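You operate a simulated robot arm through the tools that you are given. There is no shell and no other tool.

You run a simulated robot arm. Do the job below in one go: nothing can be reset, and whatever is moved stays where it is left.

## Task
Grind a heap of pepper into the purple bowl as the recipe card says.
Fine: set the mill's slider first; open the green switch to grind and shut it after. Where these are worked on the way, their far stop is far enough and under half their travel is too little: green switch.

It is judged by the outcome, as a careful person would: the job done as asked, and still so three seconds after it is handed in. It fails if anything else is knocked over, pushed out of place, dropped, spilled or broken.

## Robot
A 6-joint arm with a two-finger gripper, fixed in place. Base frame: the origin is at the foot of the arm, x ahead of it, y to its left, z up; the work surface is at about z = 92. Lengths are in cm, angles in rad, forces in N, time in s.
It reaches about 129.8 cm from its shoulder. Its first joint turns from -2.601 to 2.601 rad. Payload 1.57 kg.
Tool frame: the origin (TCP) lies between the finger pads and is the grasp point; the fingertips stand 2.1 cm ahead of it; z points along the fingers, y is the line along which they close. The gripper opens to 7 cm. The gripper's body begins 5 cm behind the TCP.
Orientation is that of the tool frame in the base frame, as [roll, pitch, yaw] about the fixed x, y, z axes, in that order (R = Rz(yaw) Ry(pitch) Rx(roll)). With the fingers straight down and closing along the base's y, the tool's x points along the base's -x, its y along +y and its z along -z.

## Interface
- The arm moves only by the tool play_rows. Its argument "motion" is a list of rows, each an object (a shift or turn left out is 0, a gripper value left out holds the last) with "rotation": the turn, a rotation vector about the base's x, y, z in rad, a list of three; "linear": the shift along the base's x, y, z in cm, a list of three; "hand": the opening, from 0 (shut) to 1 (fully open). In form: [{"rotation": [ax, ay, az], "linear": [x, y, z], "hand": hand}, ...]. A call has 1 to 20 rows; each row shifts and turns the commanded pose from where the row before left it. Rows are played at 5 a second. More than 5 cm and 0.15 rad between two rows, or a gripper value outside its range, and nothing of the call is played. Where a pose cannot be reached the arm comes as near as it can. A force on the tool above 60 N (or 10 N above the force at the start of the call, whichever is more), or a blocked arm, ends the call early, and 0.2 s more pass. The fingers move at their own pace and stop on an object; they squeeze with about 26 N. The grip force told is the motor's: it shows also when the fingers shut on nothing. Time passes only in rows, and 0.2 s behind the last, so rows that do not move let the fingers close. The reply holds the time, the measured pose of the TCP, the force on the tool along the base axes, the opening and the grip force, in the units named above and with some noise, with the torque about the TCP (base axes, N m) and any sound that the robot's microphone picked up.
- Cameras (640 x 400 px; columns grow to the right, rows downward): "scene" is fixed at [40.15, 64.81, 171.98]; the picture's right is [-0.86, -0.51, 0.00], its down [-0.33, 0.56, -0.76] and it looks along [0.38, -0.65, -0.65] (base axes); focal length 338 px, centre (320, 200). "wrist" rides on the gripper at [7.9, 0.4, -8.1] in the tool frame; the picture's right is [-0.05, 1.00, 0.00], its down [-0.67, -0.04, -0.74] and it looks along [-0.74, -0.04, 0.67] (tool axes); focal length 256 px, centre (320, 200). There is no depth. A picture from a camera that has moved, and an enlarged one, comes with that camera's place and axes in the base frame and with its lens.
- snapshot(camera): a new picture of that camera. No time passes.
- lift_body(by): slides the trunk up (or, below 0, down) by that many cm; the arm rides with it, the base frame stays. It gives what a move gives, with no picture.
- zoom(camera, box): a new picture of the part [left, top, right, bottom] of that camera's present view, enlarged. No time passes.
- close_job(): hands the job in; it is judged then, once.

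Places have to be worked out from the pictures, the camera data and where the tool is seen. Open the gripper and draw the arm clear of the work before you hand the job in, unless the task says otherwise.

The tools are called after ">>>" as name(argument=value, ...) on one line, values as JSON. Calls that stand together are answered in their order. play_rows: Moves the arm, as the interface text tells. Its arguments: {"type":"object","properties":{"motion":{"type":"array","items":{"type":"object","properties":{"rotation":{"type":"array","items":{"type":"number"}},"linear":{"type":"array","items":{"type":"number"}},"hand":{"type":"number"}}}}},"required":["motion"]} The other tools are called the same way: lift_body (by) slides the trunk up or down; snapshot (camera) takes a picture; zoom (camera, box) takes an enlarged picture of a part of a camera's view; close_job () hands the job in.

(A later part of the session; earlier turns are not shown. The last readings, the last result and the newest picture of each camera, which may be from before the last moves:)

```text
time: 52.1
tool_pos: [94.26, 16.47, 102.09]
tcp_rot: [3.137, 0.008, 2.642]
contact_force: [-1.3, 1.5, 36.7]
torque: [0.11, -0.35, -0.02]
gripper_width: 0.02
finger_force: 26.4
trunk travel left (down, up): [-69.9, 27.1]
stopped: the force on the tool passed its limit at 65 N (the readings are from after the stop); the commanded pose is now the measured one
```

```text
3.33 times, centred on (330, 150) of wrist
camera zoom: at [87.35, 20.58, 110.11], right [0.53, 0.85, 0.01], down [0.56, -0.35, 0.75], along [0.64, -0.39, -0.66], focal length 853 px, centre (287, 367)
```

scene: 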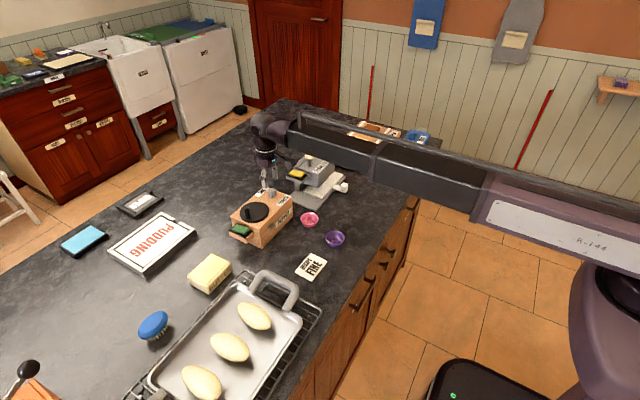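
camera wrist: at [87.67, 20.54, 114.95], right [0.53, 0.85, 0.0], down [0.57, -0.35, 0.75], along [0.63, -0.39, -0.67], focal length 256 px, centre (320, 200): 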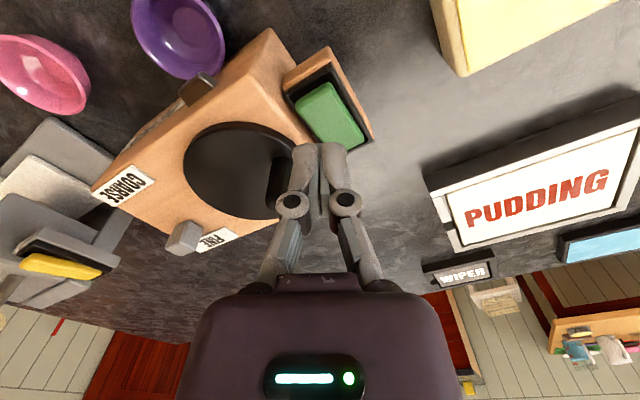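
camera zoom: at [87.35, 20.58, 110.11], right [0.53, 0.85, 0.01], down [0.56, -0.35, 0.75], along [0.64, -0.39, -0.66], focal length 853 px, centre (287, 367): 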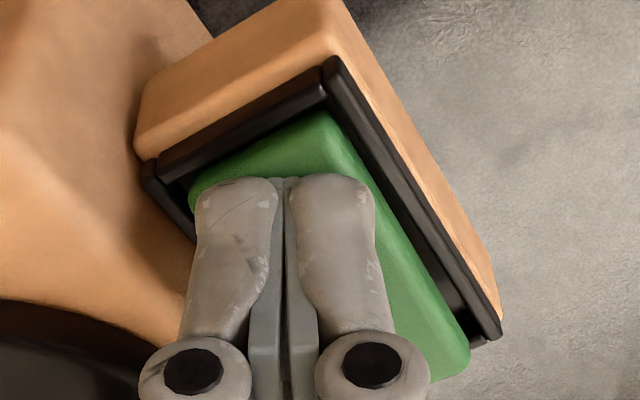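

The rocker has flipped: its −x end is now down at the stop and the +x end is raised, so the switch is open. I'll check the spout and bowl for pepper.

>>> zoom(camera="scene", box=[268, 205, 303, 245])

>>> snapshot(camera="wrist")

```text
10.00 times, centred on (286, 225) of scene
camera zoom: at [40.15, 64.81, 171.98], right [-0.86, -0.51, 0.0], down [-0.33, 0.56, -0.76], along [0.38, -0.65, -0.65], focal length 3380 px, centre (665, -50)
```

zoom: 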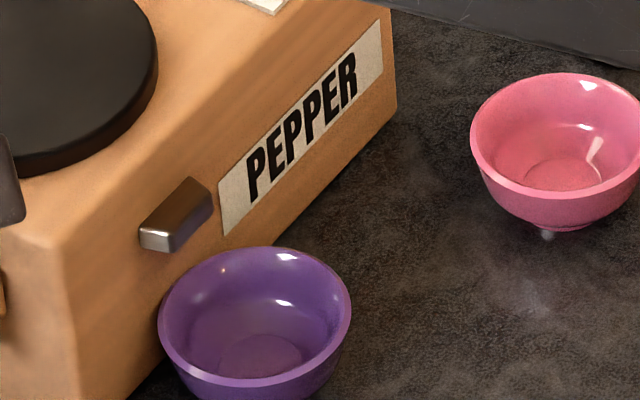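

```text
taken
camera wrist: at [87.35, 20.58, 110.11], right [0.53, 0.85, 0.01], down [0.56, -0.35, 0.75], along [0.64, -0.39, -0.66], focal length 256 px, centre (320, 200)
```

wrist: 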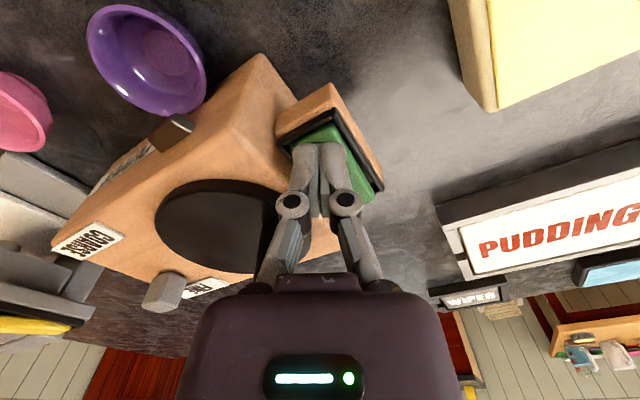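

No pepper yet in this instant. I'll release the pressure by raising the trunk 1.5 cm (about half a second passes) and check the bowl again.

>>> lift_body(by=1.5)

>>> zoom(camera="scene", box=[268, 205, 303, 245])

>>> zoom(camera="scene", box=[225, 180, 275, 248])

>>> zoom(camera="wrist", box=[60, 0, 300, 250])

```text
time: 52.8
tool_pos: [94.53, 16.5, 103.21]
tcp_rot: [3.138, 0.003, 2.642]
contact_force: [-0.6, -0.8, -0.1]
torque: [0.01, 0.0, 0.03]
gripper_width: 0.02
finger_force: 25.9
trunk travel left (down, up): [-71.4, 25.6]
```

```text
10.00 times, centred on (286, 225) of scene
camera zoom: at [40.15, 64.81, 171.98], right [-0.86, -0.51, 0.0], down [-0.33, 0.56, -0.76], along [0.38, -0.65, -0.65], focal length 3380 px, centre (665, -50)
```

zoom: 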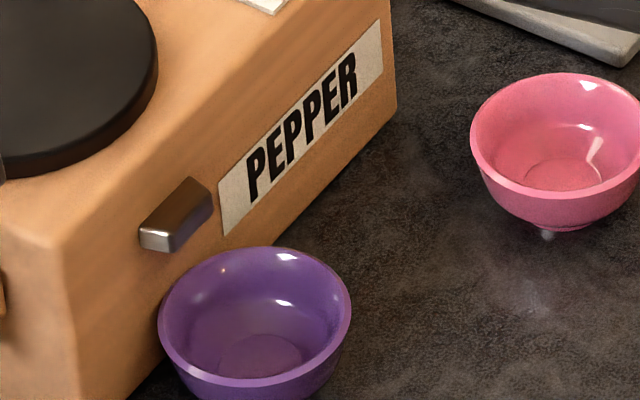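

```text
5.88 times, centred on (250, 214) of scene
camera zoom: at [40.15, 64.81, 171.98], right [-0.86, -0.51, 0.0], down [-0.33, 0.56, -0.76], along [0.38, -0.65, -0.65], focal length 1988 px, centre (732, 118)
```

zoom: 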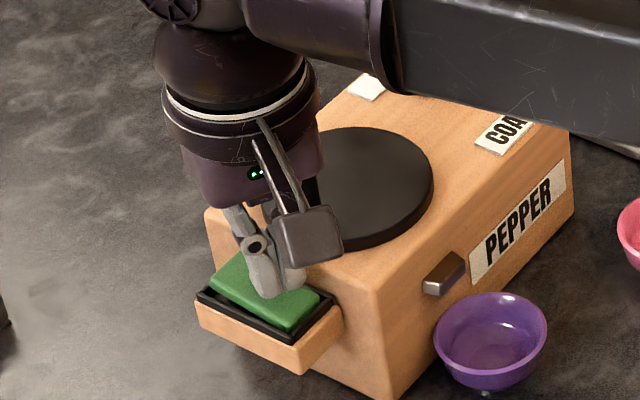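

```text
1.60 times, centred on (180, 125) of wrist
camera zoom: at [87.78, 20.65, 111.19], right [0.53, 0.85, 0.0], down [0.56, -0.35, 0.75], along [0.64, -0.39, -0.66], focal length 410 px, centre (544, 320)
```

zoom: 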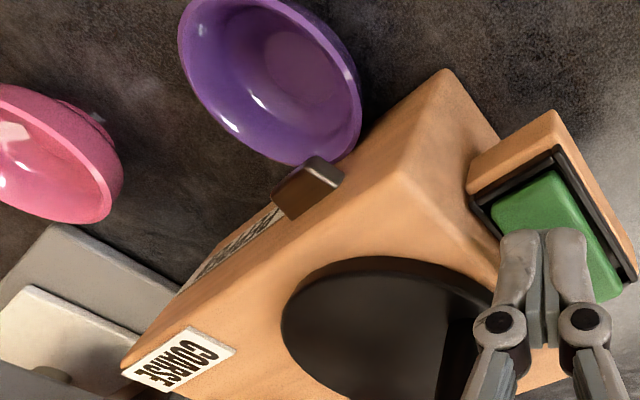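

No pepper yet at 52.8 s. I'll check the rocker stayed flipped after release.

>>> zoom(camera="scene", box=[228, 214, 268, 248])

>>> zoom(camera="wrist", box=[230, 60, 410, 220])

```text
11.76 times, centred on (248, 231) of scene
camera zoom: at [40.15, 64.81, 171.98], right [-0.86, -0.51, 0.0], down [-0.33, 0.56, -0.76], along [0.38, -0.65, -0.65], focal length 3977 px, centre (1167, -165)
```

zoom: 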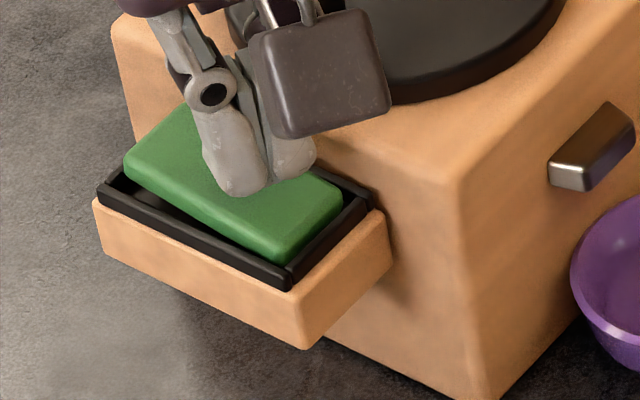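

```text
2.50 times, centred on (320, 140) of wrist
camera zoom: at [87.78, 20.65, 111.19], right [0.53, 0.85, 0.0], down [0.56, -0.35, 0.75], along [0.64, -0.39, -0.66], focal length 640 px, centre (320, 350)
```

zoom: 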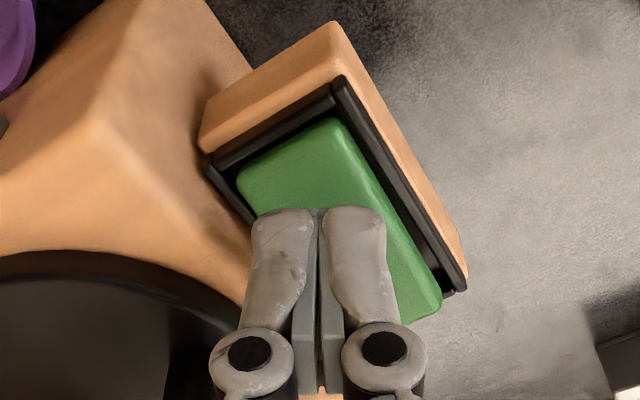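

The rocker stays flipped with the +x end up. While the grinder starts, I'll move to hover over the +x end (x≈98) ready to shut it, and check the bowl.

>>> play_rows(motion=[{"linear": [3.5, 0, 0]}])

>>> zoom(camera="scene", box=[268, 205, 303, 245])

>>> zoom(camera="scene", box=[220, 180, 290, 250])

```text
time: 53.2
tool_pos: [98.04, 16.64, 103.06]
tcp_rot: [3.139, 0.004, 2.644]
contact_force: [0.4, 0.5, -0.7]
torque: [0.01, 0.0, -0.01]
gripper_width: 0.03
finger_force: 26.2
trunk travel left (down, up): [-71.4, 25.6]
```

```text
10.00 times, centred on (286, 225) of scene
camera zoom: at [40.15, 64.81, 171.98], right [-0.86, -0.51, 0.0], down [-0.33, 0.56, -0.76], along [0.38, -0.65, -0.65], focal length 3380 px, centre (665, -50)
```

zoom: 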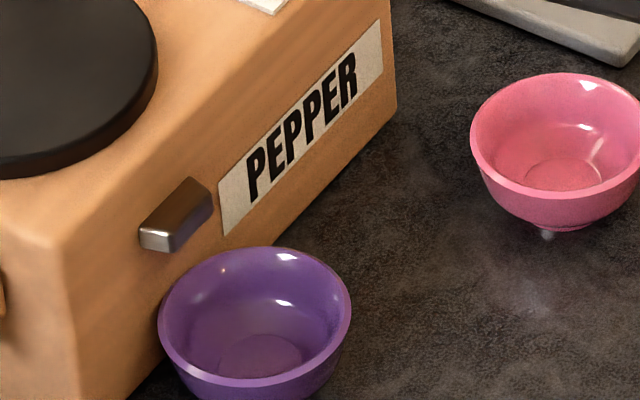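

```text
5.71 times, centred on (255, 215) of scene
camera zoom: at [40.15, 64.81, 171.98], right [-0.86, -0.51, 0.0], down [-0.33, 0.56, -0.76], along [0.38, -0.65, -0.65], focal length 1932 px, centre (691, 114)
```

zoom: 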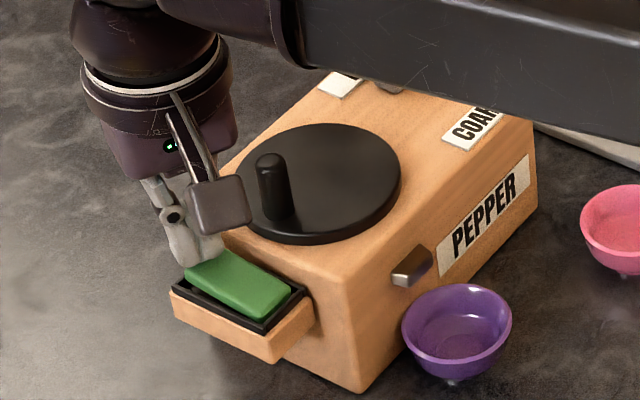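

Nothing yet. I'll wait about a second in place and check for flow or sound.

>>> play_rows(motion=[{}, {}, {}, {}])

>>> zoom(camera="scene", box=[268, 205, 303, 245])

>>> zoom(camera="wrist", box=[60, 0, 300, 200])

```text
time: 54.2
tool_pos: [97.95, 16.6, 103.22]
tcp_rot: [3.138, 0.004, 2.642]
contact_force: [0.0, -0.8, 0.0]
torque: [-0.03, -0.01, -0.02]
gripper_width: 0.03
finger_force: 26.0
trunk travel left (down, up): [-71.4, 25.6]
```

```text
10.00 times, centred on (286, 225) of scene
camera zoom: at [40.15, 64.81, 171.98], right [-0.86, -0.51, 0.0], down [-0.33, 0.56, -0.76], along [0.38, -0.65, -0.65], focal length 3380 px, centre (665, -50)
```

zoom: 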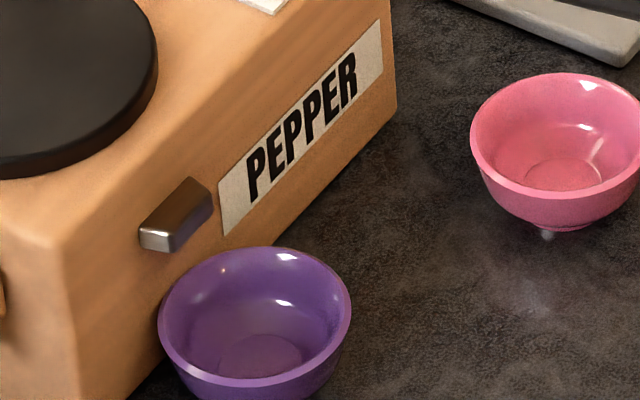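

```text
2.00 times, centred on (180, 100) of wrist
camera zoom: at [91.09, 20.76, 111.26], right [0.53, 0.85, 0.0], down [0.56, -0.35, 0.75], along [0.64, -0.39, -0.66], focal length 512 px, centre (600, 400)
```

zoom: 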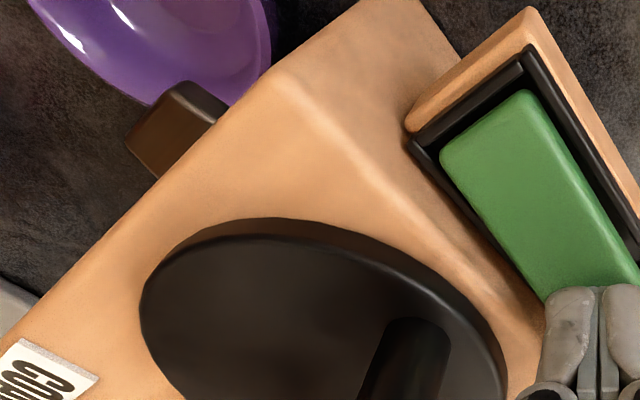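

Still nothing after about 2 s, and no sound. I'll wait a bit longer before concluding that the crank also needs turning.

>>> play_rows(motion=[{}, {}, {}, {}, {}, {}])

>>> zoom(camera="scene", box=[268, 205, 303, 245])

>>> snapshot(camera="scene")

```text
time: 55.6
tool_pos: [98.01, 16.63, 103.32]
tcp_rot: [3.137, 0.006, 2.642]
contact_force: [-0.4, -0.8, -0.1]
torque: [-0.01, 0.03, 0.03]
gripper_width: 0.01
finger_force: 25.8
trunk travel left (down, up): [-71.4, 25.6]
```

```text
10.00 times, centred on (286, 225) of scene
camera zoom: at [40.15, 64.81, 171.98], right [-0.86, -0.51, 0.0], down [-0.33, 0.56, -0.76], along [0.38, -0.65, -0.65], focal length 3380 px, centre (665, -50)
```

zoom: 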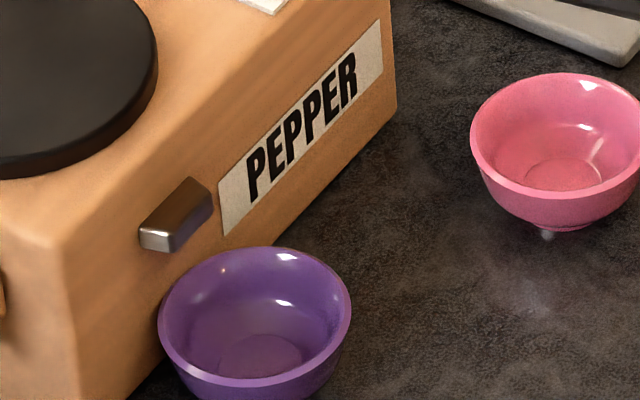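

```text
taken
```

scene: 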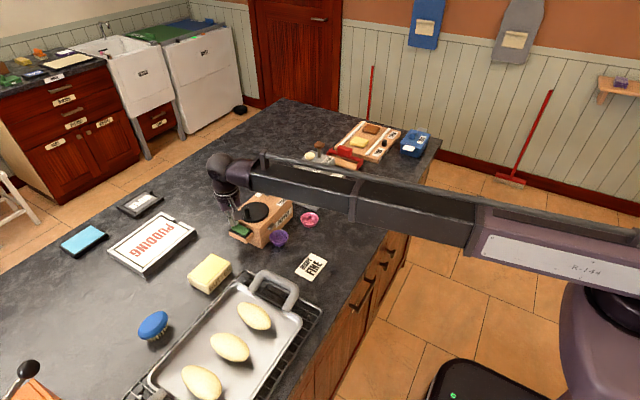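

No pepper appears from the switch alone, so the crank disc with its handle on top of the mill most likely has to be turned while the switch is open. I'll raise the trunk, square the hand back up, and measure the handle and disc.

>>> lift_body(by=7)

>>> play_rows(motion=[{"linear": [-2, -0.5, 0], "rotation": [0, 0, 0.125]}, {"linear": [-2.5, -1, 0], "rotation": [0, 0, 0.125]}, {"linear": [-2.5, -1, 0], "rotation": [0, 0, 0.125]}, {"linear": [-2.5, -1, 0], "rotation": [0, 0, 0.125]}, {"hand": 1.0}, {}])

>>> snapshot(camera="wrist")

>>> zoom(camera="wrist", box=[240, 100, 400, 260])

>>> zoom(camera="scene", box=[228, 180, 298, 240])

```text
time: 56.6
tool_pos: [97.92, 16.7, 110.38]
tcp_rot: [3.137, 0.007, 2.643]
contact_force: [0.1, -0.6, 0.1]
torque: [0.02, 0.0, 0.0]
gripper_width: 0.0
finger_force: 25.7
trunk travel left (down, up): [-78.4, 18.6]
```

```text
time: 58.0
tool_pos: [88.52, 13.17, 110.21]
tcp_rot: [3.138, 0.005, 3.141]
contact_force: [-0.9, 0.2, 0.8]
torque: [-0.04, 0.01, 0.03]
gripper_width: 6.96
finger_force: 0.0
trunk travel left (down, up): [-78.4, 18.6]
```

```text
taken
camera wrist: at [80.5, 13.53, 118.28], right [0.05, 1.0, 0.0], down [0.66, -0.04, 0.75], along [0.75, -0.04, -0.66], focal length 256 px, centre (320, 200)
```

wrist: 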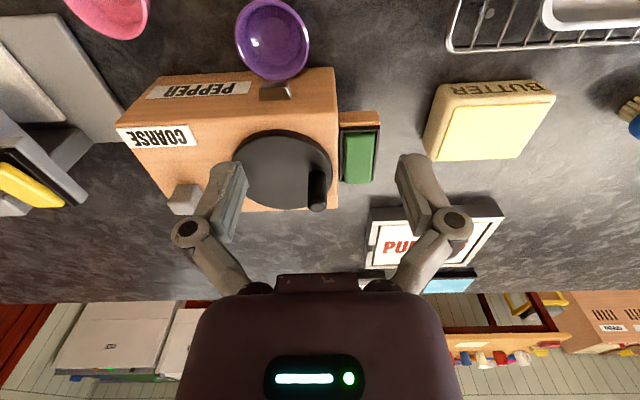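

```text
2.50 times, centred on (320, 180) of wrist
camera zoom: at [80.5, 13.53, 118.28], right [0.05, 1.0, 0.0], down [0.66, -0.04, 0.75], along [0.75, -0.04, -0.66], focal length 640 px, centre (320, 250)
```

zoom: 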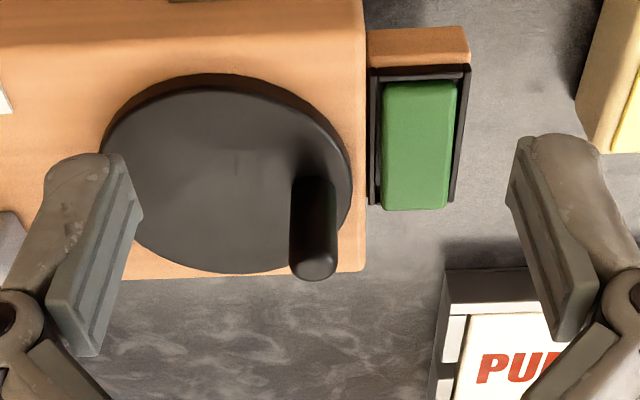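

```text
6.67 times, centred on (263, 210) of scene
camera zoom: at [40.15, 64.81, 171.98], right [-0.86, -0.51, 0.0], down [-0.33, 0.56, -0.76], along [0.38, -0.65, -0.65], focal length 2254 px, centre (700, 133)
```

zoom: 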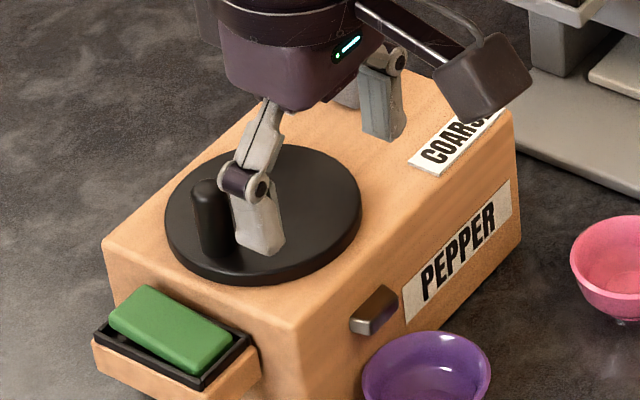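

The disc is centred near (96.3, 9.6) and its handle post is at about (96.1, 12.5), roughly 1.4 cm thick with its top near z≈105. I'll position over the post with the fingers about 3 cm apart and check alignment before descending.

>>> play_rows(motion=[{"linear": [2.6, -0.2, 0], "hand": 0.45}, {"linear": [2.6, -0.25, 0]}, {"linear": [2.45, -0.25, 0]}, {}])

>>> zoom(camera="wrist", box=[220, 40, 420, 220])

>>> zoom(camera="scene", box=[228, 180, 298, 240])

```text
time: 59.0
tool_pos: [96.05, 12.41, 110.43]
tcp_rot: [3.138, 0.005, -3.142]
contact_force: [-0.4, 0.0, 0.1]
torque: [0.0, 0.05, -0.03]
gripper_width: 3.15
finger_force: 0.1
trunk travel left (down, up): [-78.4, 18.6]
```

```text
2.22 times, centred on (320, 130) of wrist
camera zoom: at [88.01, 12.76, 118.29], right [0.05, 1.0, 0.0], down [0.66, -0.04, 0.75], along [0.75, -0.04, -0.66], focal length 569 px, centre (320, 356)
```

zoom: 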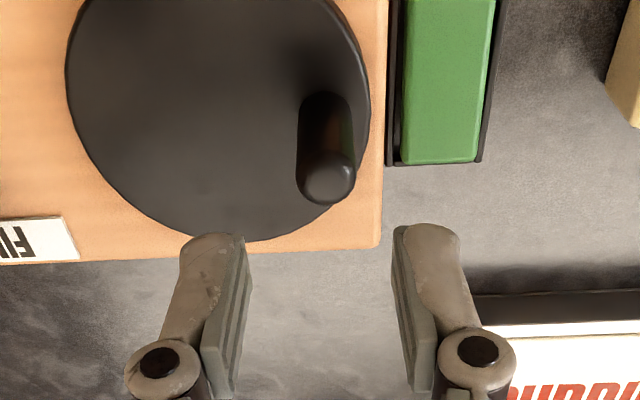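

```text
6.67 times, centred on (263, 210) of scene
camera zoom: at [40.15, 64.81, 171.98], right [-0.86, -0.51, 0.0], down [-0.33, 0.56, -0.76], along [0.38, -0.65, -0.65], focal length 2254 px, centre (700, 133)
```

zoom: 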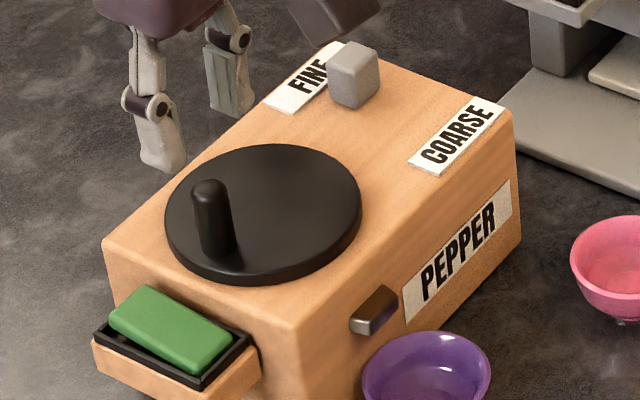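

The post top measures at (96.2, 12.56), so the gripper is nearly centred. I'll shift by 0.12 and lower 5.8 cm around it.

>>> play_rows(motion=[{"linear": [0.12, 0.12, 0]}, {}])

>>> lift_body(by=-5.8)

>>> zoom(camera="wrist", box=[220, 40, 420, 220])

>>> zoom(camera="scene", box=[228, 180, 298, 240])

```text
time: 59.6
tool_pos: [96.13, 12.64, 110.25]
tcp_rot: [3.137, 0.007, -3.14]
contact_force: [-0.4, 0.4, 0.4]
torque: [-0.02, -0.02, -0.02]
gripper_width: 3.16
finger_force: 0.1
trunk travel left (down, up): [-78.4, 18.6]
```

```text
time: 60.6
tool_pos: [96.1, 12.51, 104.46]
tcp_rot: [3.139, 0.006, 3.141]
contact_force: [0.5, 0.0, 0.8]
torque: [-0.01, -0.02, 0.01]
gripper_width: 3.15
finger_force: 0.2
trunk travel left (down, up): [-72.6, 24.4]
```

```text
2.22 times, centred on (320, 130) of wrist
camera zoom: at [88.12, 12.87, 112.48], right [0.05, 1.0, 0.0], down [0.66, -0.04, 0.75], along [0.75, -0.04, -0.66], focal length 569 px, centre (320, 356)
```

zoom: 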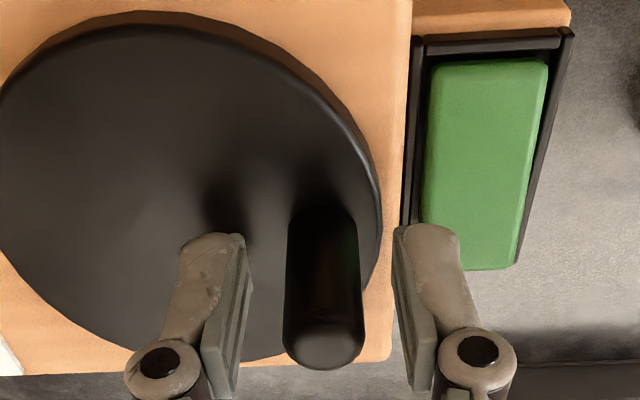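

```text
6.67 times, centred on (263, 210) of scene
camera zoom: at [40.15, 64.81, 171.98], right [-0.86, -0.51, 0.0], down [-0.33, 0.56, -0.76], along [0.38, -0.65, -0.65], focal length 2254 px, centre (700, 133)
```

zoom: 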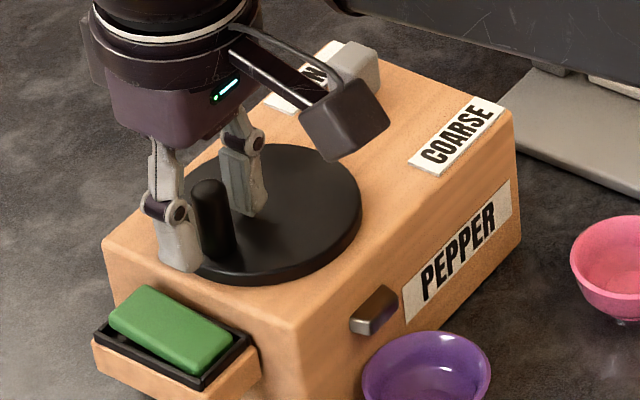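

The post is centred between the fingers. I'll grip it and turn the crank about 30° clockwise (seen from above) around (96.3, 9.57), then look for pepper.

>>> play_rows(motion=[{"hand": 0.1}, {}, {}])

>>> play_rows(motion=[{"linear": [0.77, -0.08, 0]}, {"linear": [0.72, -0.27, 0]}])

>>> zoom(camera="scene", box=[228, 180, 308, 250])

>>> zoom(camera="wrist", box=[220, 40, 420, 220])

```text
time: 61.4
tool_pos: [96.15, 12.52, 104.46]
tcp_rot: [3.138, 0.005, -3.141]
contact_force: [1.8, 4.6, 4.1]
torque: [0.12, 0.21, 0.06]
gripper_width: 1.55
finger_force: 32.1
trunk travel left (down, up): [-72.6, 24.4]
```

```text
time: 62.0
tool_pos: [97.74, 12.19, 104.52]
tcp_rot: [3.136, 0.005, 3.142]
contact_force: [1.3, 11.2, 3.3]
torque: [0.29, 0.33, -0.17]
gripper_width: 1.58
finger_force: 31.9
trunk travel left (down, up): [-72.6, 24.4]
```

```text
5.71 times, centred on (268, 215) of scene
camera zoom: at [40.15, 64.81, 171.98], right [-0.86, -0.51, 0.0], down [-0.33, 0.56, -0.76], along [0.38, -0.65, -0.65], focal length 1932 px, centre (617, 114)
```

zoom: 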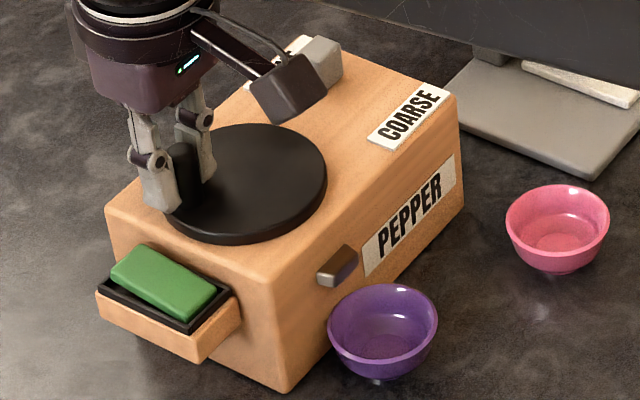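

```text
2.22 times, centred on (320, 130) of wrist
camera zoom: at [89.68, 12.65, 112.48], right [0.05, 1.0, 0.0], down [0.66, -0.04, 0.75], along [0.75, -0.04, -0.66], focal length 569 px, centre (320, 356)
```

zoom: 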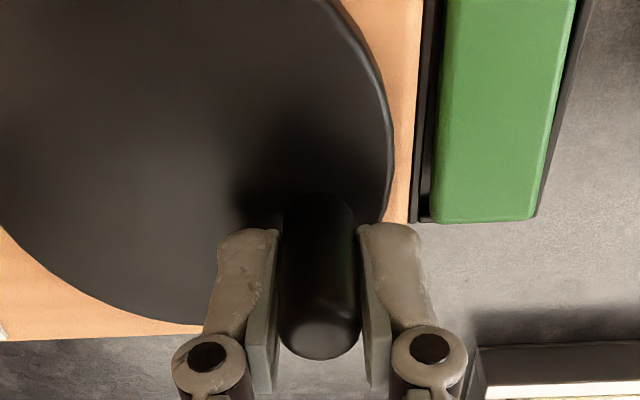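

The crank turns freely with my grip, though no pepper is visible after 30°. I'll keep turning in 15° steps, checking the bowl every 60°.

>>> play_rows(motion=[{"linear": [0.6, -0.47, 0]}, {"linear": [0.47, -0.6, 0]}, {"linear": [0.29, -0.7, 0]}, {"linear": [0.1, -0.76, 0]}])

>>> zoom(camera="scene", box=[228, 180, 308, 250])

>>> zoom(camera="scene", box=[268, 205, 303, 245])

```text
time: 63.0
tool_pos: [99.14, 9.72, 104.48]
tcp_rot: [3.14, 0.005, 3.14]
contact_force: [2.8, 5.0, -1.2]
torque: [0.18, -0.03, -0.14]
gripper_width: 1.57
finger_force: 31.5
trunk travel left (down, up): [-72.6, 24.4]
```

```text
5.71 times, centred on (268, 215) of scene
camera zoom: at [40.15, 64.81, 171.98], right [-0.86, -0.51, 0.0], down [-0.33, 0.56, -0.76], along [0.38, -0.65, -0.65], focal length 1932 px, centre (617, 114)
```

zoom: 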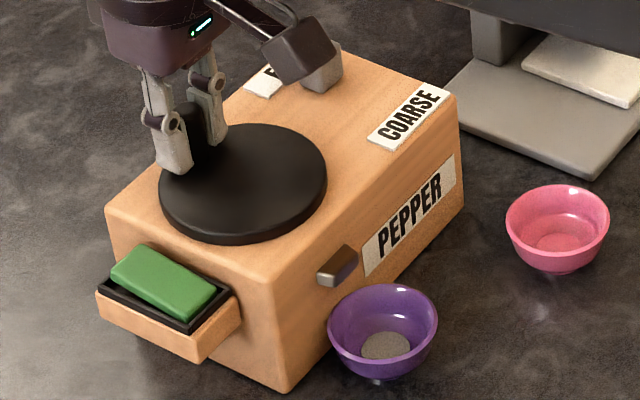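

```text
10.00 times, centred on (286, 225) of scene
camera zoom: at [40.15, 64.81, 171.98], right [-0.86, -0.51, 0.0], down [-0.33, 0.56, -0.76], along [0.38, -0.65, -0.65], focal length 3380 px, centre (665, -50)
```

zoom: 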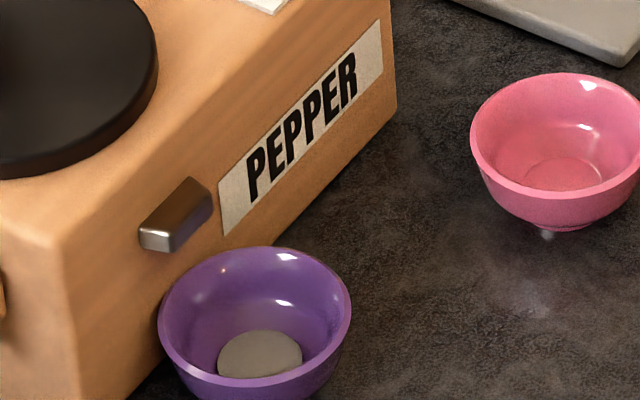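

Pepper is now appearing in the purple bowl, so turning the crank grinds and it lands in the bowl. I'll keep turning and watch the amount grow.

>>> play_rows(motion=[{"linear": [-0.1, -0.76, 0]}, {"linear": [-0.29, -0.7, 0]}, {"linear": [-0.47, -0.6, 0]}, {"linear": [-0.6, -0.47, 0]}])

>>> zoom(camera="scene", box=[268, 205, 303, 245])

>>> zoom(camera="scene", box=[228, 180, 308, 250])

```text
time: 64.0
tool_pos: [97.59, 7.07, 104.44]
tcp_rot: [3.139, 0.004, -3.141]
contact_force: [3.0, 4.8, 0.4]
torque: [0.09, -0.22, -0.15]
gripper_width: 1.59
finger_force: 32.2
trunk travel left (down, up): [-72.6, 24.4]
```

```text
10.00 times, centred on (286, 225) of scene
camera zoom: at [40.15, 64.81, 171.98], right [-0.86, -0.51, 0.0], down [-0.33, 0.56, -0.76], along [0.38, -0.65, -0.65], focal length 3380 px, centre (665, -50)
```

zoom: 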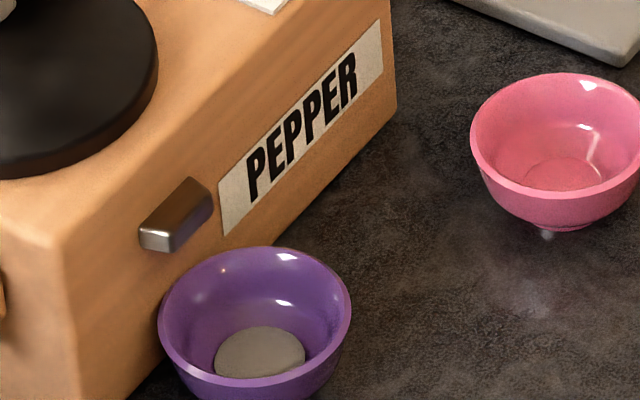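

```text
5.71 times, centred on (268, 215) of scene
camera zoom: at [40.15, 64.81, 171.98], right [-0.86, -0.51, 0.0], down [-0.33, 0.56, -0.76], along [0.38, -0.65, -0.65], focal length 1932 px, centre (617, 114)
```

zoom: 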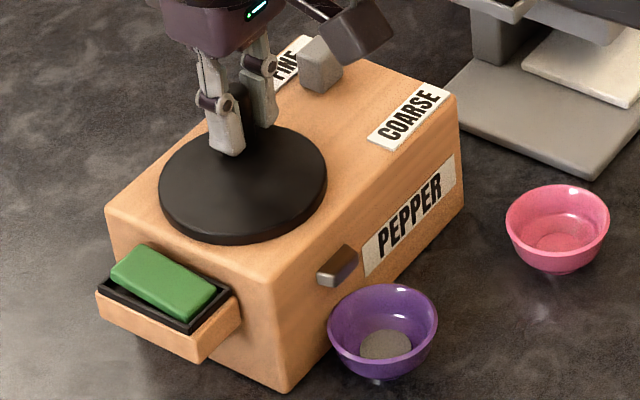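

The heap is growing slowly with no spill. I'll continue the turn for another 120° and check.

>>> play_rows(motion=[{"linear": [-0.7, -0.29, 0]}, {"linear": [-0.76, -0.1, 0]}, {"linear": [-0.76, 0.1, 0]}, {"linear": [-0.7, 0.29, 0]}, {"linear": [-0.6, 0.47, 0]}, {"linear": [-0.47, 0.6, 0]}, {"linear": [-0.29, 0.7, 0]}, {"linear": [-0.1, 0.76, 0]}])

>>> zoom(camera="scene", box=[268, 205, 303, 245])

>>> zoom(camera="scene", box=[228, 180, 308, 250])

```text
time: 65.8
tool_pos: [93.24, 9.54, 104.47]
tcp_rot: [3.135, 0.005, -3.141]
contact_force: [0.7, 0.1, 0.9]
torque: [-0.02, 0.04, 0.0]
gripper_width: 0.71
finger_force: 0.1
trunk travel left (down, up): [-72.6, 24.4]
```

```text
10.00 times, centred on (286, 225) of scene
camera zoom: at [40.15, 64.81, 171.98], right [-0.86, -0.51, 0.0], down [-0.33, 0.56, -0.76], along [0.38, -0.65, -0.65], focal length 3380 px, centre (665, -50)
```

zoom: 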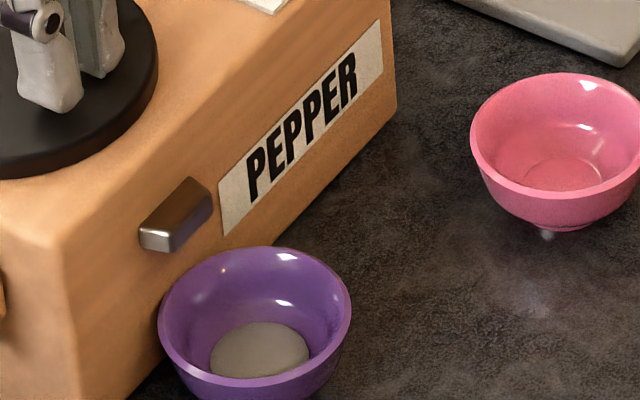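

```text
5.71 times, centred on (268, 215) of scene
camera zoom: at [40.15, 64.81, 171.98], right [-0.86, -0.51, 0.0], down [-0.33, 0.56, -0.76], along [0.38, -0.65, -0.65], focal length 1932 px, centre (617, 114)
```

zoom: 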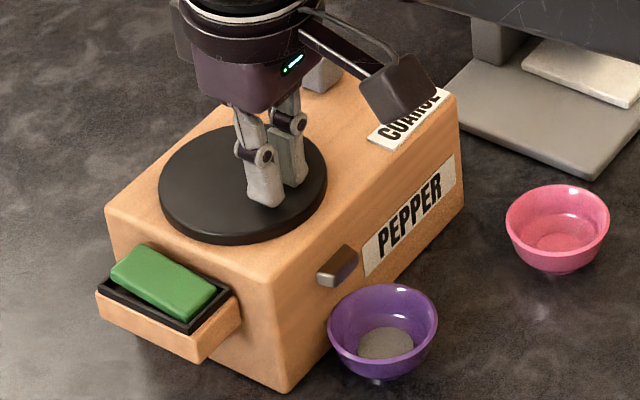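

The grip slipped off the post partway round (width 0.71), though the pepper kept growing to there. I'll find where the post is now.

>>> snapshot(camera="wrist")

>>> zoom(camera="wrist", box=[140, 40, 400, 240])

>>> zoom(camera="scene", box=[240, 170, 290, 225])

```text
taken
camera wrist: at [85.3, 9.97, 112.44], right [0.05, 1.0, 0.0], down [0.66, -0.04, 0.75], along [0.75, -0.04, -0.66], focal length 256 px, centre (320, 200)
```

wrist: 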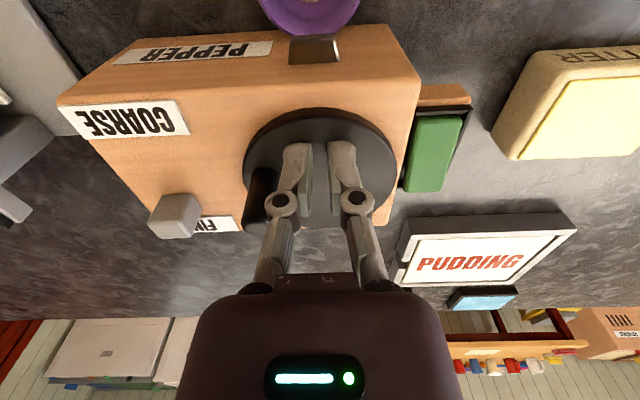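

```text
2.00 times, centred on (270, 140) of wrist
camera zoom: at [85.3, 9.97, 112.44], right [0.05, 1.0, 0.0], down [0.66, -0.04, 0.75], along [0.75, -0.04, -0.66], focal length 512 px, centre (420, 320)
```

zoom: 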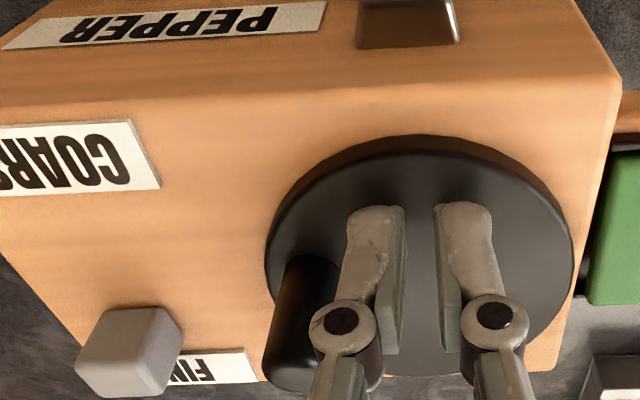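

```text
7.27 times, centred on (265, 198) of scene
camera zoom: at [40.15, 64.81, 171.98], right [-0.86, -0.51, 0.0], down [-0.33, 0.56, -0.76], along [0.38, -0.65, -0.65], focal length 2458 px, centre (720, 218)
```

zoom: 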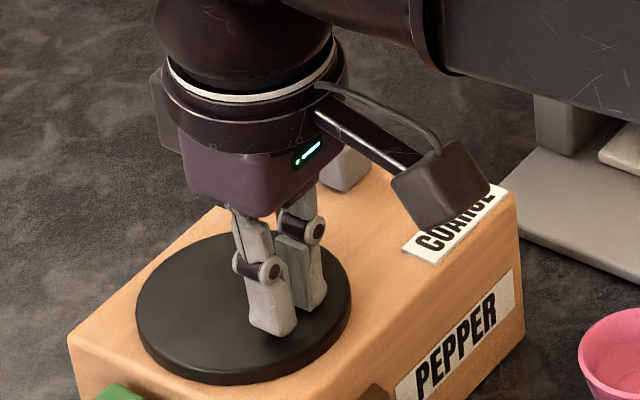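

The post is now near (95.5, 6.5), about −104° around the disc. Pushing it from behind with closed fingers along the same circle will be more reliable than gripping. I'll go over the disc centre to the trailing side and then push it onward.

>>> play_rows(motion=[{"hand": 0.0}, {"linear": [1.5, 0.2, 0]}, {"linear": [1.6, 0.2, 0]}, {"linear": [1.2, -0.4, 0]}, {"linear": [1.1, -0.7, 0]}, {"linear": [-0.2, -1.4, 0]}, {}])

>>> zoom(camera="wrist", box=[140, 20, 400, 220])

>>> zoom(camera="scene", box=[228, 170, 308, 250])

```text
time: 67.4
tool_pos: [98.5, 7.49, 104.56]
tcp_rot: [3.139, 0.005, 3.142]
contact_force: [0.2, -0.8, -0.3]
torque: [0.05, -0.02, 0.01]
gripper_width: 0.0
finger_force: 26.0
trunk travel left (down, up): [-72.6, 24.4]
```

```text
2.00 times, centred on (270, 120) of wrist
camera zoom: at [90.4, 7.88, 112.46], right [0.05, 1.0, 0.0], down [0.66, -0.04, 0.75], along [0.75, -0.04, -0.66], focal length 512 px, centre (420, 360)
```

zoom: 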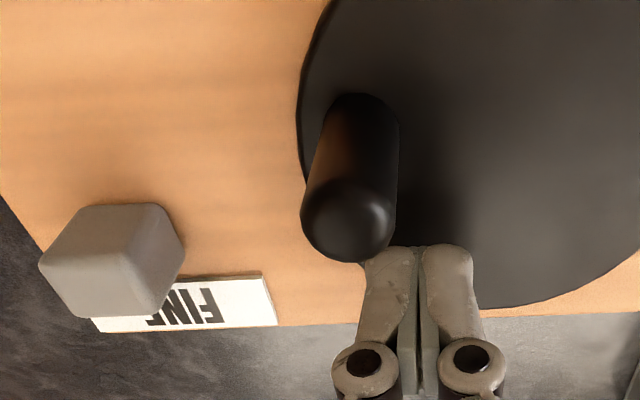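

```text
5.00 times, centred on (268, 210) of scene
camera zoom: at [40.15, 64.81, 171.98], right [-0.86, -0.51, 0.0], down [-0.33, 0.56, -0.76], along [0.38, -0.65, -0.65], focal length 1690 px, centre (580, 150)
```

zoom: 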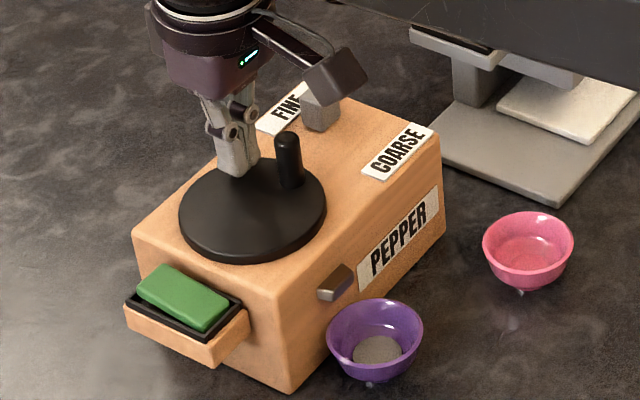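

The post is at about (95.1, 6.5) and the closed fingers are behind it on the circle. I'll push it around by about 100° and check the bowl.

>>> play_rows(motion=[{"linear": [-0.18, -0.2, 0]}, {"linear": [-0.64, -0.5, 0]}, {"linear": [-0.75, -0.31, 0]}, {"linear": [-0.81, -0.105, 0]}, {"linear": [-0.81, 0.105, 0]}, {"linear": [-0.75, 0.31, 0]}, {"linear": [-0.64, 0.5, 0]}, {"linear": [-0.5, 0.64, 0]}, {"linear": [-0.31, 0.75, 0]}, {"linear": [-0.105, 0.81, 0]}])

>>> zoom(camera="scene", box=[268, 205, 303, 245])

>>> zoom(camera="scene", box=[228, 170, 308, 250])

>>> zoom(camera="wrist", box=[140, 0, 460, 240])

```text
time: 69.6
tool_pos: [92.78, 9.56, 104.54]
tcp_rot: [3.139, 0.004, 3.141]
contact_force: [0.2, 0.4, -0.5]
torque: [-0.01, -0.02, 0.0]
gripper_width: 0.02
finger_force: 25.8
trunk travel left (down, up): [-72.6, 24.4]
```

```text
10.00 times, centred on (286, 225) of scene
camera zoom: at [40.15, 64.81, 171.98], right [-0.86, -0.51, 0.0], down [-0.33, 0.56, -0.76], along [0.38, -0.65, -0.65], focal length 3380 px, centre (665, -50)
```

zoom: 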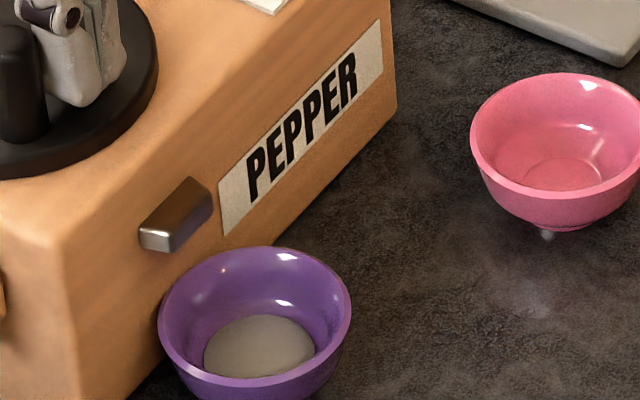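

```text
5.00 times, centred on (268, 210) of scene
camera zoom: at [40.15, 64.81, 171.98], right [-0.86, -0.51, 0.0], down [-0.33, 0.56, -0.76], along [0.38, -0.65, -0.65], focal length 1690 px, centre (580, 150)
```

zoom: 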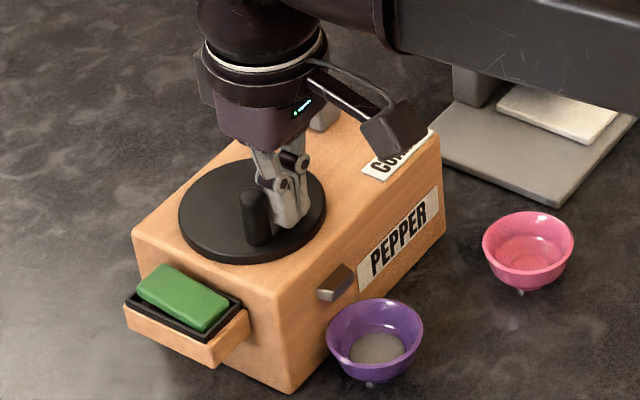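

```text
1.67 times, centred on (300, 120) of wrist
camera zoom: at [84.9, 9.97, 112.46], right [0.05, 1.0, 0.0], down [0.66, -0.04, 0.75], along [0.75, -0.04, -0.66], focal length 427 px, centre (353, 333)
```

zoom: 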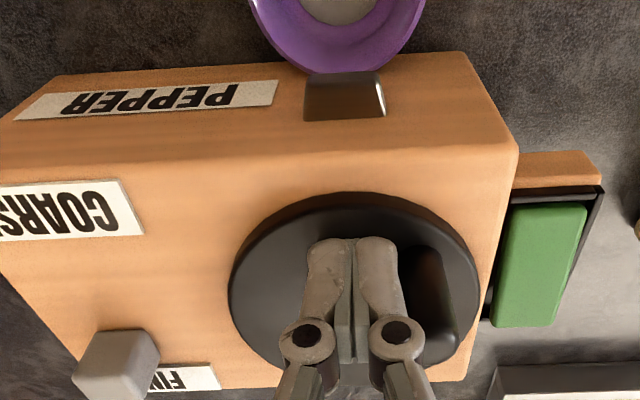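

Pushing works and the pepper surface keeps growing with nothing spilled. I'll continue another ~135° in the same direction.

>>> play_rows(motion=[{"linear": [0.3, 0.81, 0]}, {"linear": [0.35, 0.75, 0]}, {"linear": [0.5, 0.62, 0]}, {"linear": [0.64, 0.48, 0]}, {"linear": [0.75, 0.3, 0]}, {"linear": [0.81, 0.105, 0]}, {"linear": [0.81, -0.105, 0]}, {"linear": [0.75, -0.31, 0]}, {"linear": [0.64, -0.5, 0]}])

>>> zoom(camera="scene", box=[268, 205, 303, 245])

>>> zoom(camera="scene", box=[228, 170, 308, 250])

```text
time: 71.6
tool_pos: [98.48, 11.56, 104.43]
tcp_rot: [3.138, 0.005, -3.142]
contact_force: [0.8, -0.1, -0.2]
torque: [-0.01, 0.0, 0.03]
gripper_width: 0.0
finger_force: 28.6
trunk travel left (down, up): [-72.6, 24.4]
```

```text
10.00 times, centred on (286, 225) of scene
camera zoom: at [40.15, 64.81, 171.98], right [-0.86, -0.51, 0.0], down [-0.33, 0.56, -0.76], along [0.38, -0.65, -0.65], focal length 3380 px, centre (665, -50)
```

zoom: 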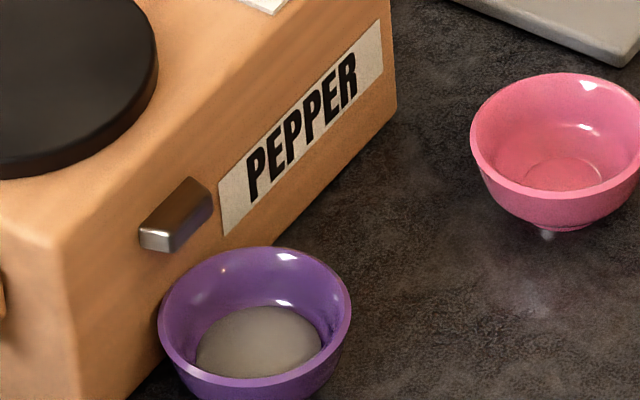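

```text
5.00 times, centred on (268, 210) of scene
camera zoom: at [40.15, 64.81, 171.98], right [-0.86, -0.51, 0.0], down [-0.33, 0.56, -0.76], along [0.38, -0.65, -0.65], focal length 1690 px, centre (580, 150)
```

zoom: 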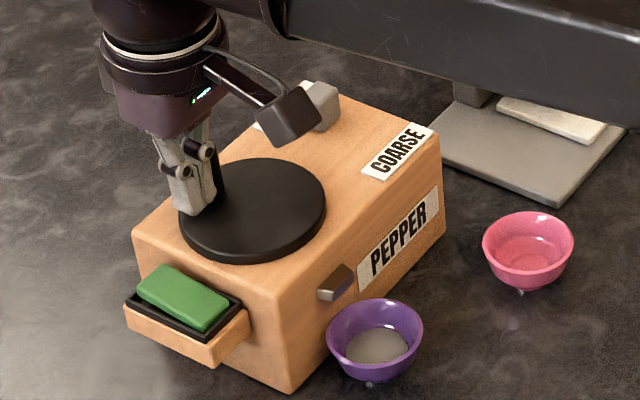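

The pepper surface is now about 3.9 cm across, around half the bowl's depth and safely below the rim. I'll do about another third of a turn for a proper heap.

>>> play_rows(motion=[{"linear": [0.5, -0.64, 0]}, {"linear": [0.28, -0.75, 0]}, {"linear": [0.1, -0.81, 0]}, {"linear": [-0.105, -0.81, 0]}, {"linear": [-0.31, -0.75, 0]}, {"linear": [-0.5, -0.64, 0]}, {"linear": [-0.64, -0.5, 0]}])

>>> zoom(camera="scene", box=[268, 205, 303, 245])

>>> zoom(camera="scene", box=[228, 170, 308, 250])

```text
time: 73.2
tool_pos: [97.88, 6.76, 104.37]
tcp_rot: [3.137, 0.006, -3.141]
contact_force: [-0.4, 0.5, -0.8]
torque: [0.01, 0.03, 0.01]
gripper_width: 0.01
finger_force: 28.9
trunk travel left (down, up): [-72.6, 24.4]
```

```text
10.00 times, centred on (286, 225) of scene
camera zoom: at [40.15, 64.81, 171.98], right [-0.86, -0.51, 0.0], down [-0.33, 0.56, -0.76], along [0.38, -0.65, -0.65], focal length 3380 px, centre (665, -50)
```

zoom: 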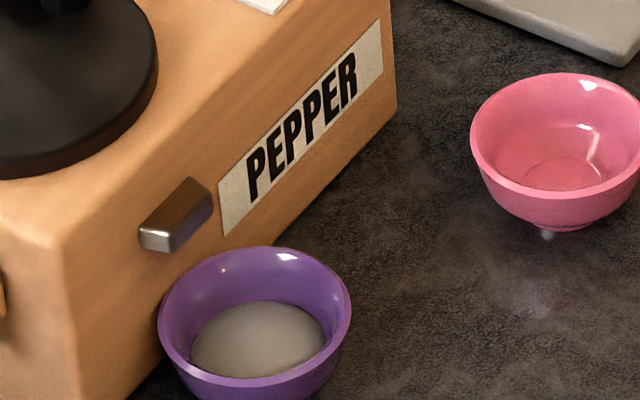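

```text
5.00 times, centred on (268, 210) of scene
camera zoom: at [40.15, 64.81, 171.98], right [-0.86, -0.51, 0.0], down [-0.33, 0.56, -0.76], along [0.38, -0.65, -0.65], focal length 1690 px, centre (580, 150)
```

zoom: 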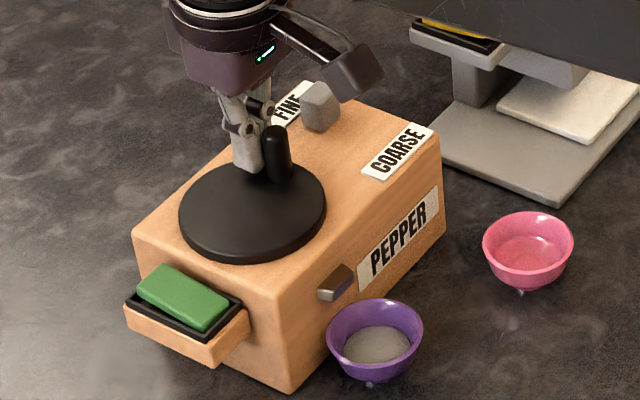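

The pepper is still about 1.4 cm below the rim, so there is ample room. I'll continue another half turn for a fuller heap and check again.

>>> play_rows(motion=[{"linear": [-0.78, -0.2, 0]}, {"linear": [-0.81, -0.08, 0]}, {"linear": [-0.8, 0.12, 0]}, {"linear": [-0.73, 0.31, 0]}, {"linear": [-0.6, 0.5, 0]}, {"linear": [-0.46, 0.64, 0]}, {"linear": [-0.28, 0.75, 0]}, {"linear": [-0.1, 0.81, 0]}, {"linear": [0.15, 0.81, 0]}, {"linear": [0.33, 0.75, 0]}, {"linear": [0.5, 0.62, 0]}, {"linear": [0.64, 0.48, 0]}])

>>> zoom(camera="scene", box=[268, 205, 303, 245])

>>> zoom(camera="scene", box=[228, 170, 308, 250])

>>> snapshot(camera="wrist")

```text
time: 75.8
tool_pos: [94.95, 12.43, 104.33]
tcp_rot: [3.139, 0.006, -3.141]
contact_force: [0.1, 0.6, -0.1]
torque: [-0.01, -0.03, -0.01]
gripper_width: 0.01
finger_force: 28.7
trunk travel left (down, up): [-72.6, 24.4]
```

```text
10.00 times, centred on (286, 225) of scene
camera zoom: at [40.15, 64.81, 171.98], right [-0.86, -0.51, 0.0], down [-0.33, 0.56, -0.76], along [0.38, -0.65, -0.65], focal length 3380 px, centre (665, -50)
```

zoom: 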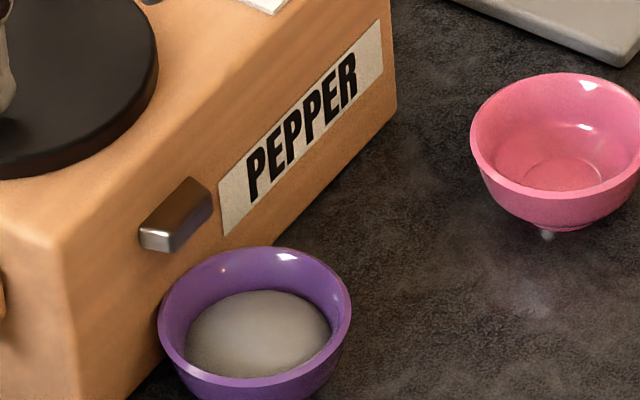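

```text
5.00 times, centred on (268, 210) of scene
camera zoom: at [40.15, 64.81, 171.98], right [-0.86, -0.51, 0.0], down [-0.33, 0.56, -0.76], along [0.38, -0.65, -0.65], focal length 1690 px, centre (580, 150)
```

zoom: 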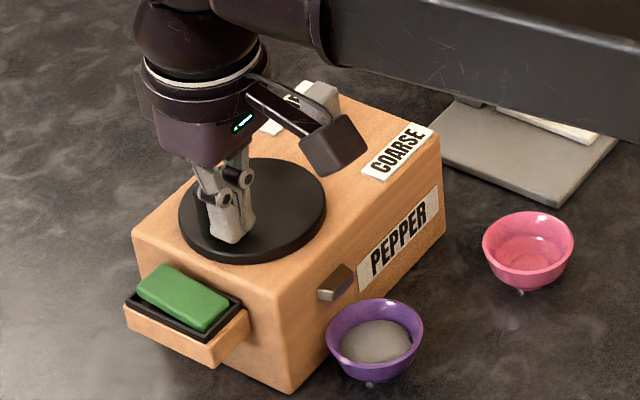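

```text
taken
camera wrist: at [86.93, 12.69, 112.45], right [0.05, 1.0, 0.0], down [0.66, -0.04, 0.75], along [0.75, -0.04, -0.66], focal length 256 px, centre (320, 200)
```

wrist: 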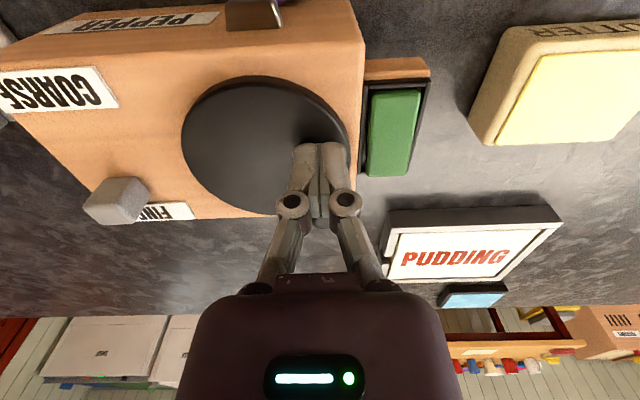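

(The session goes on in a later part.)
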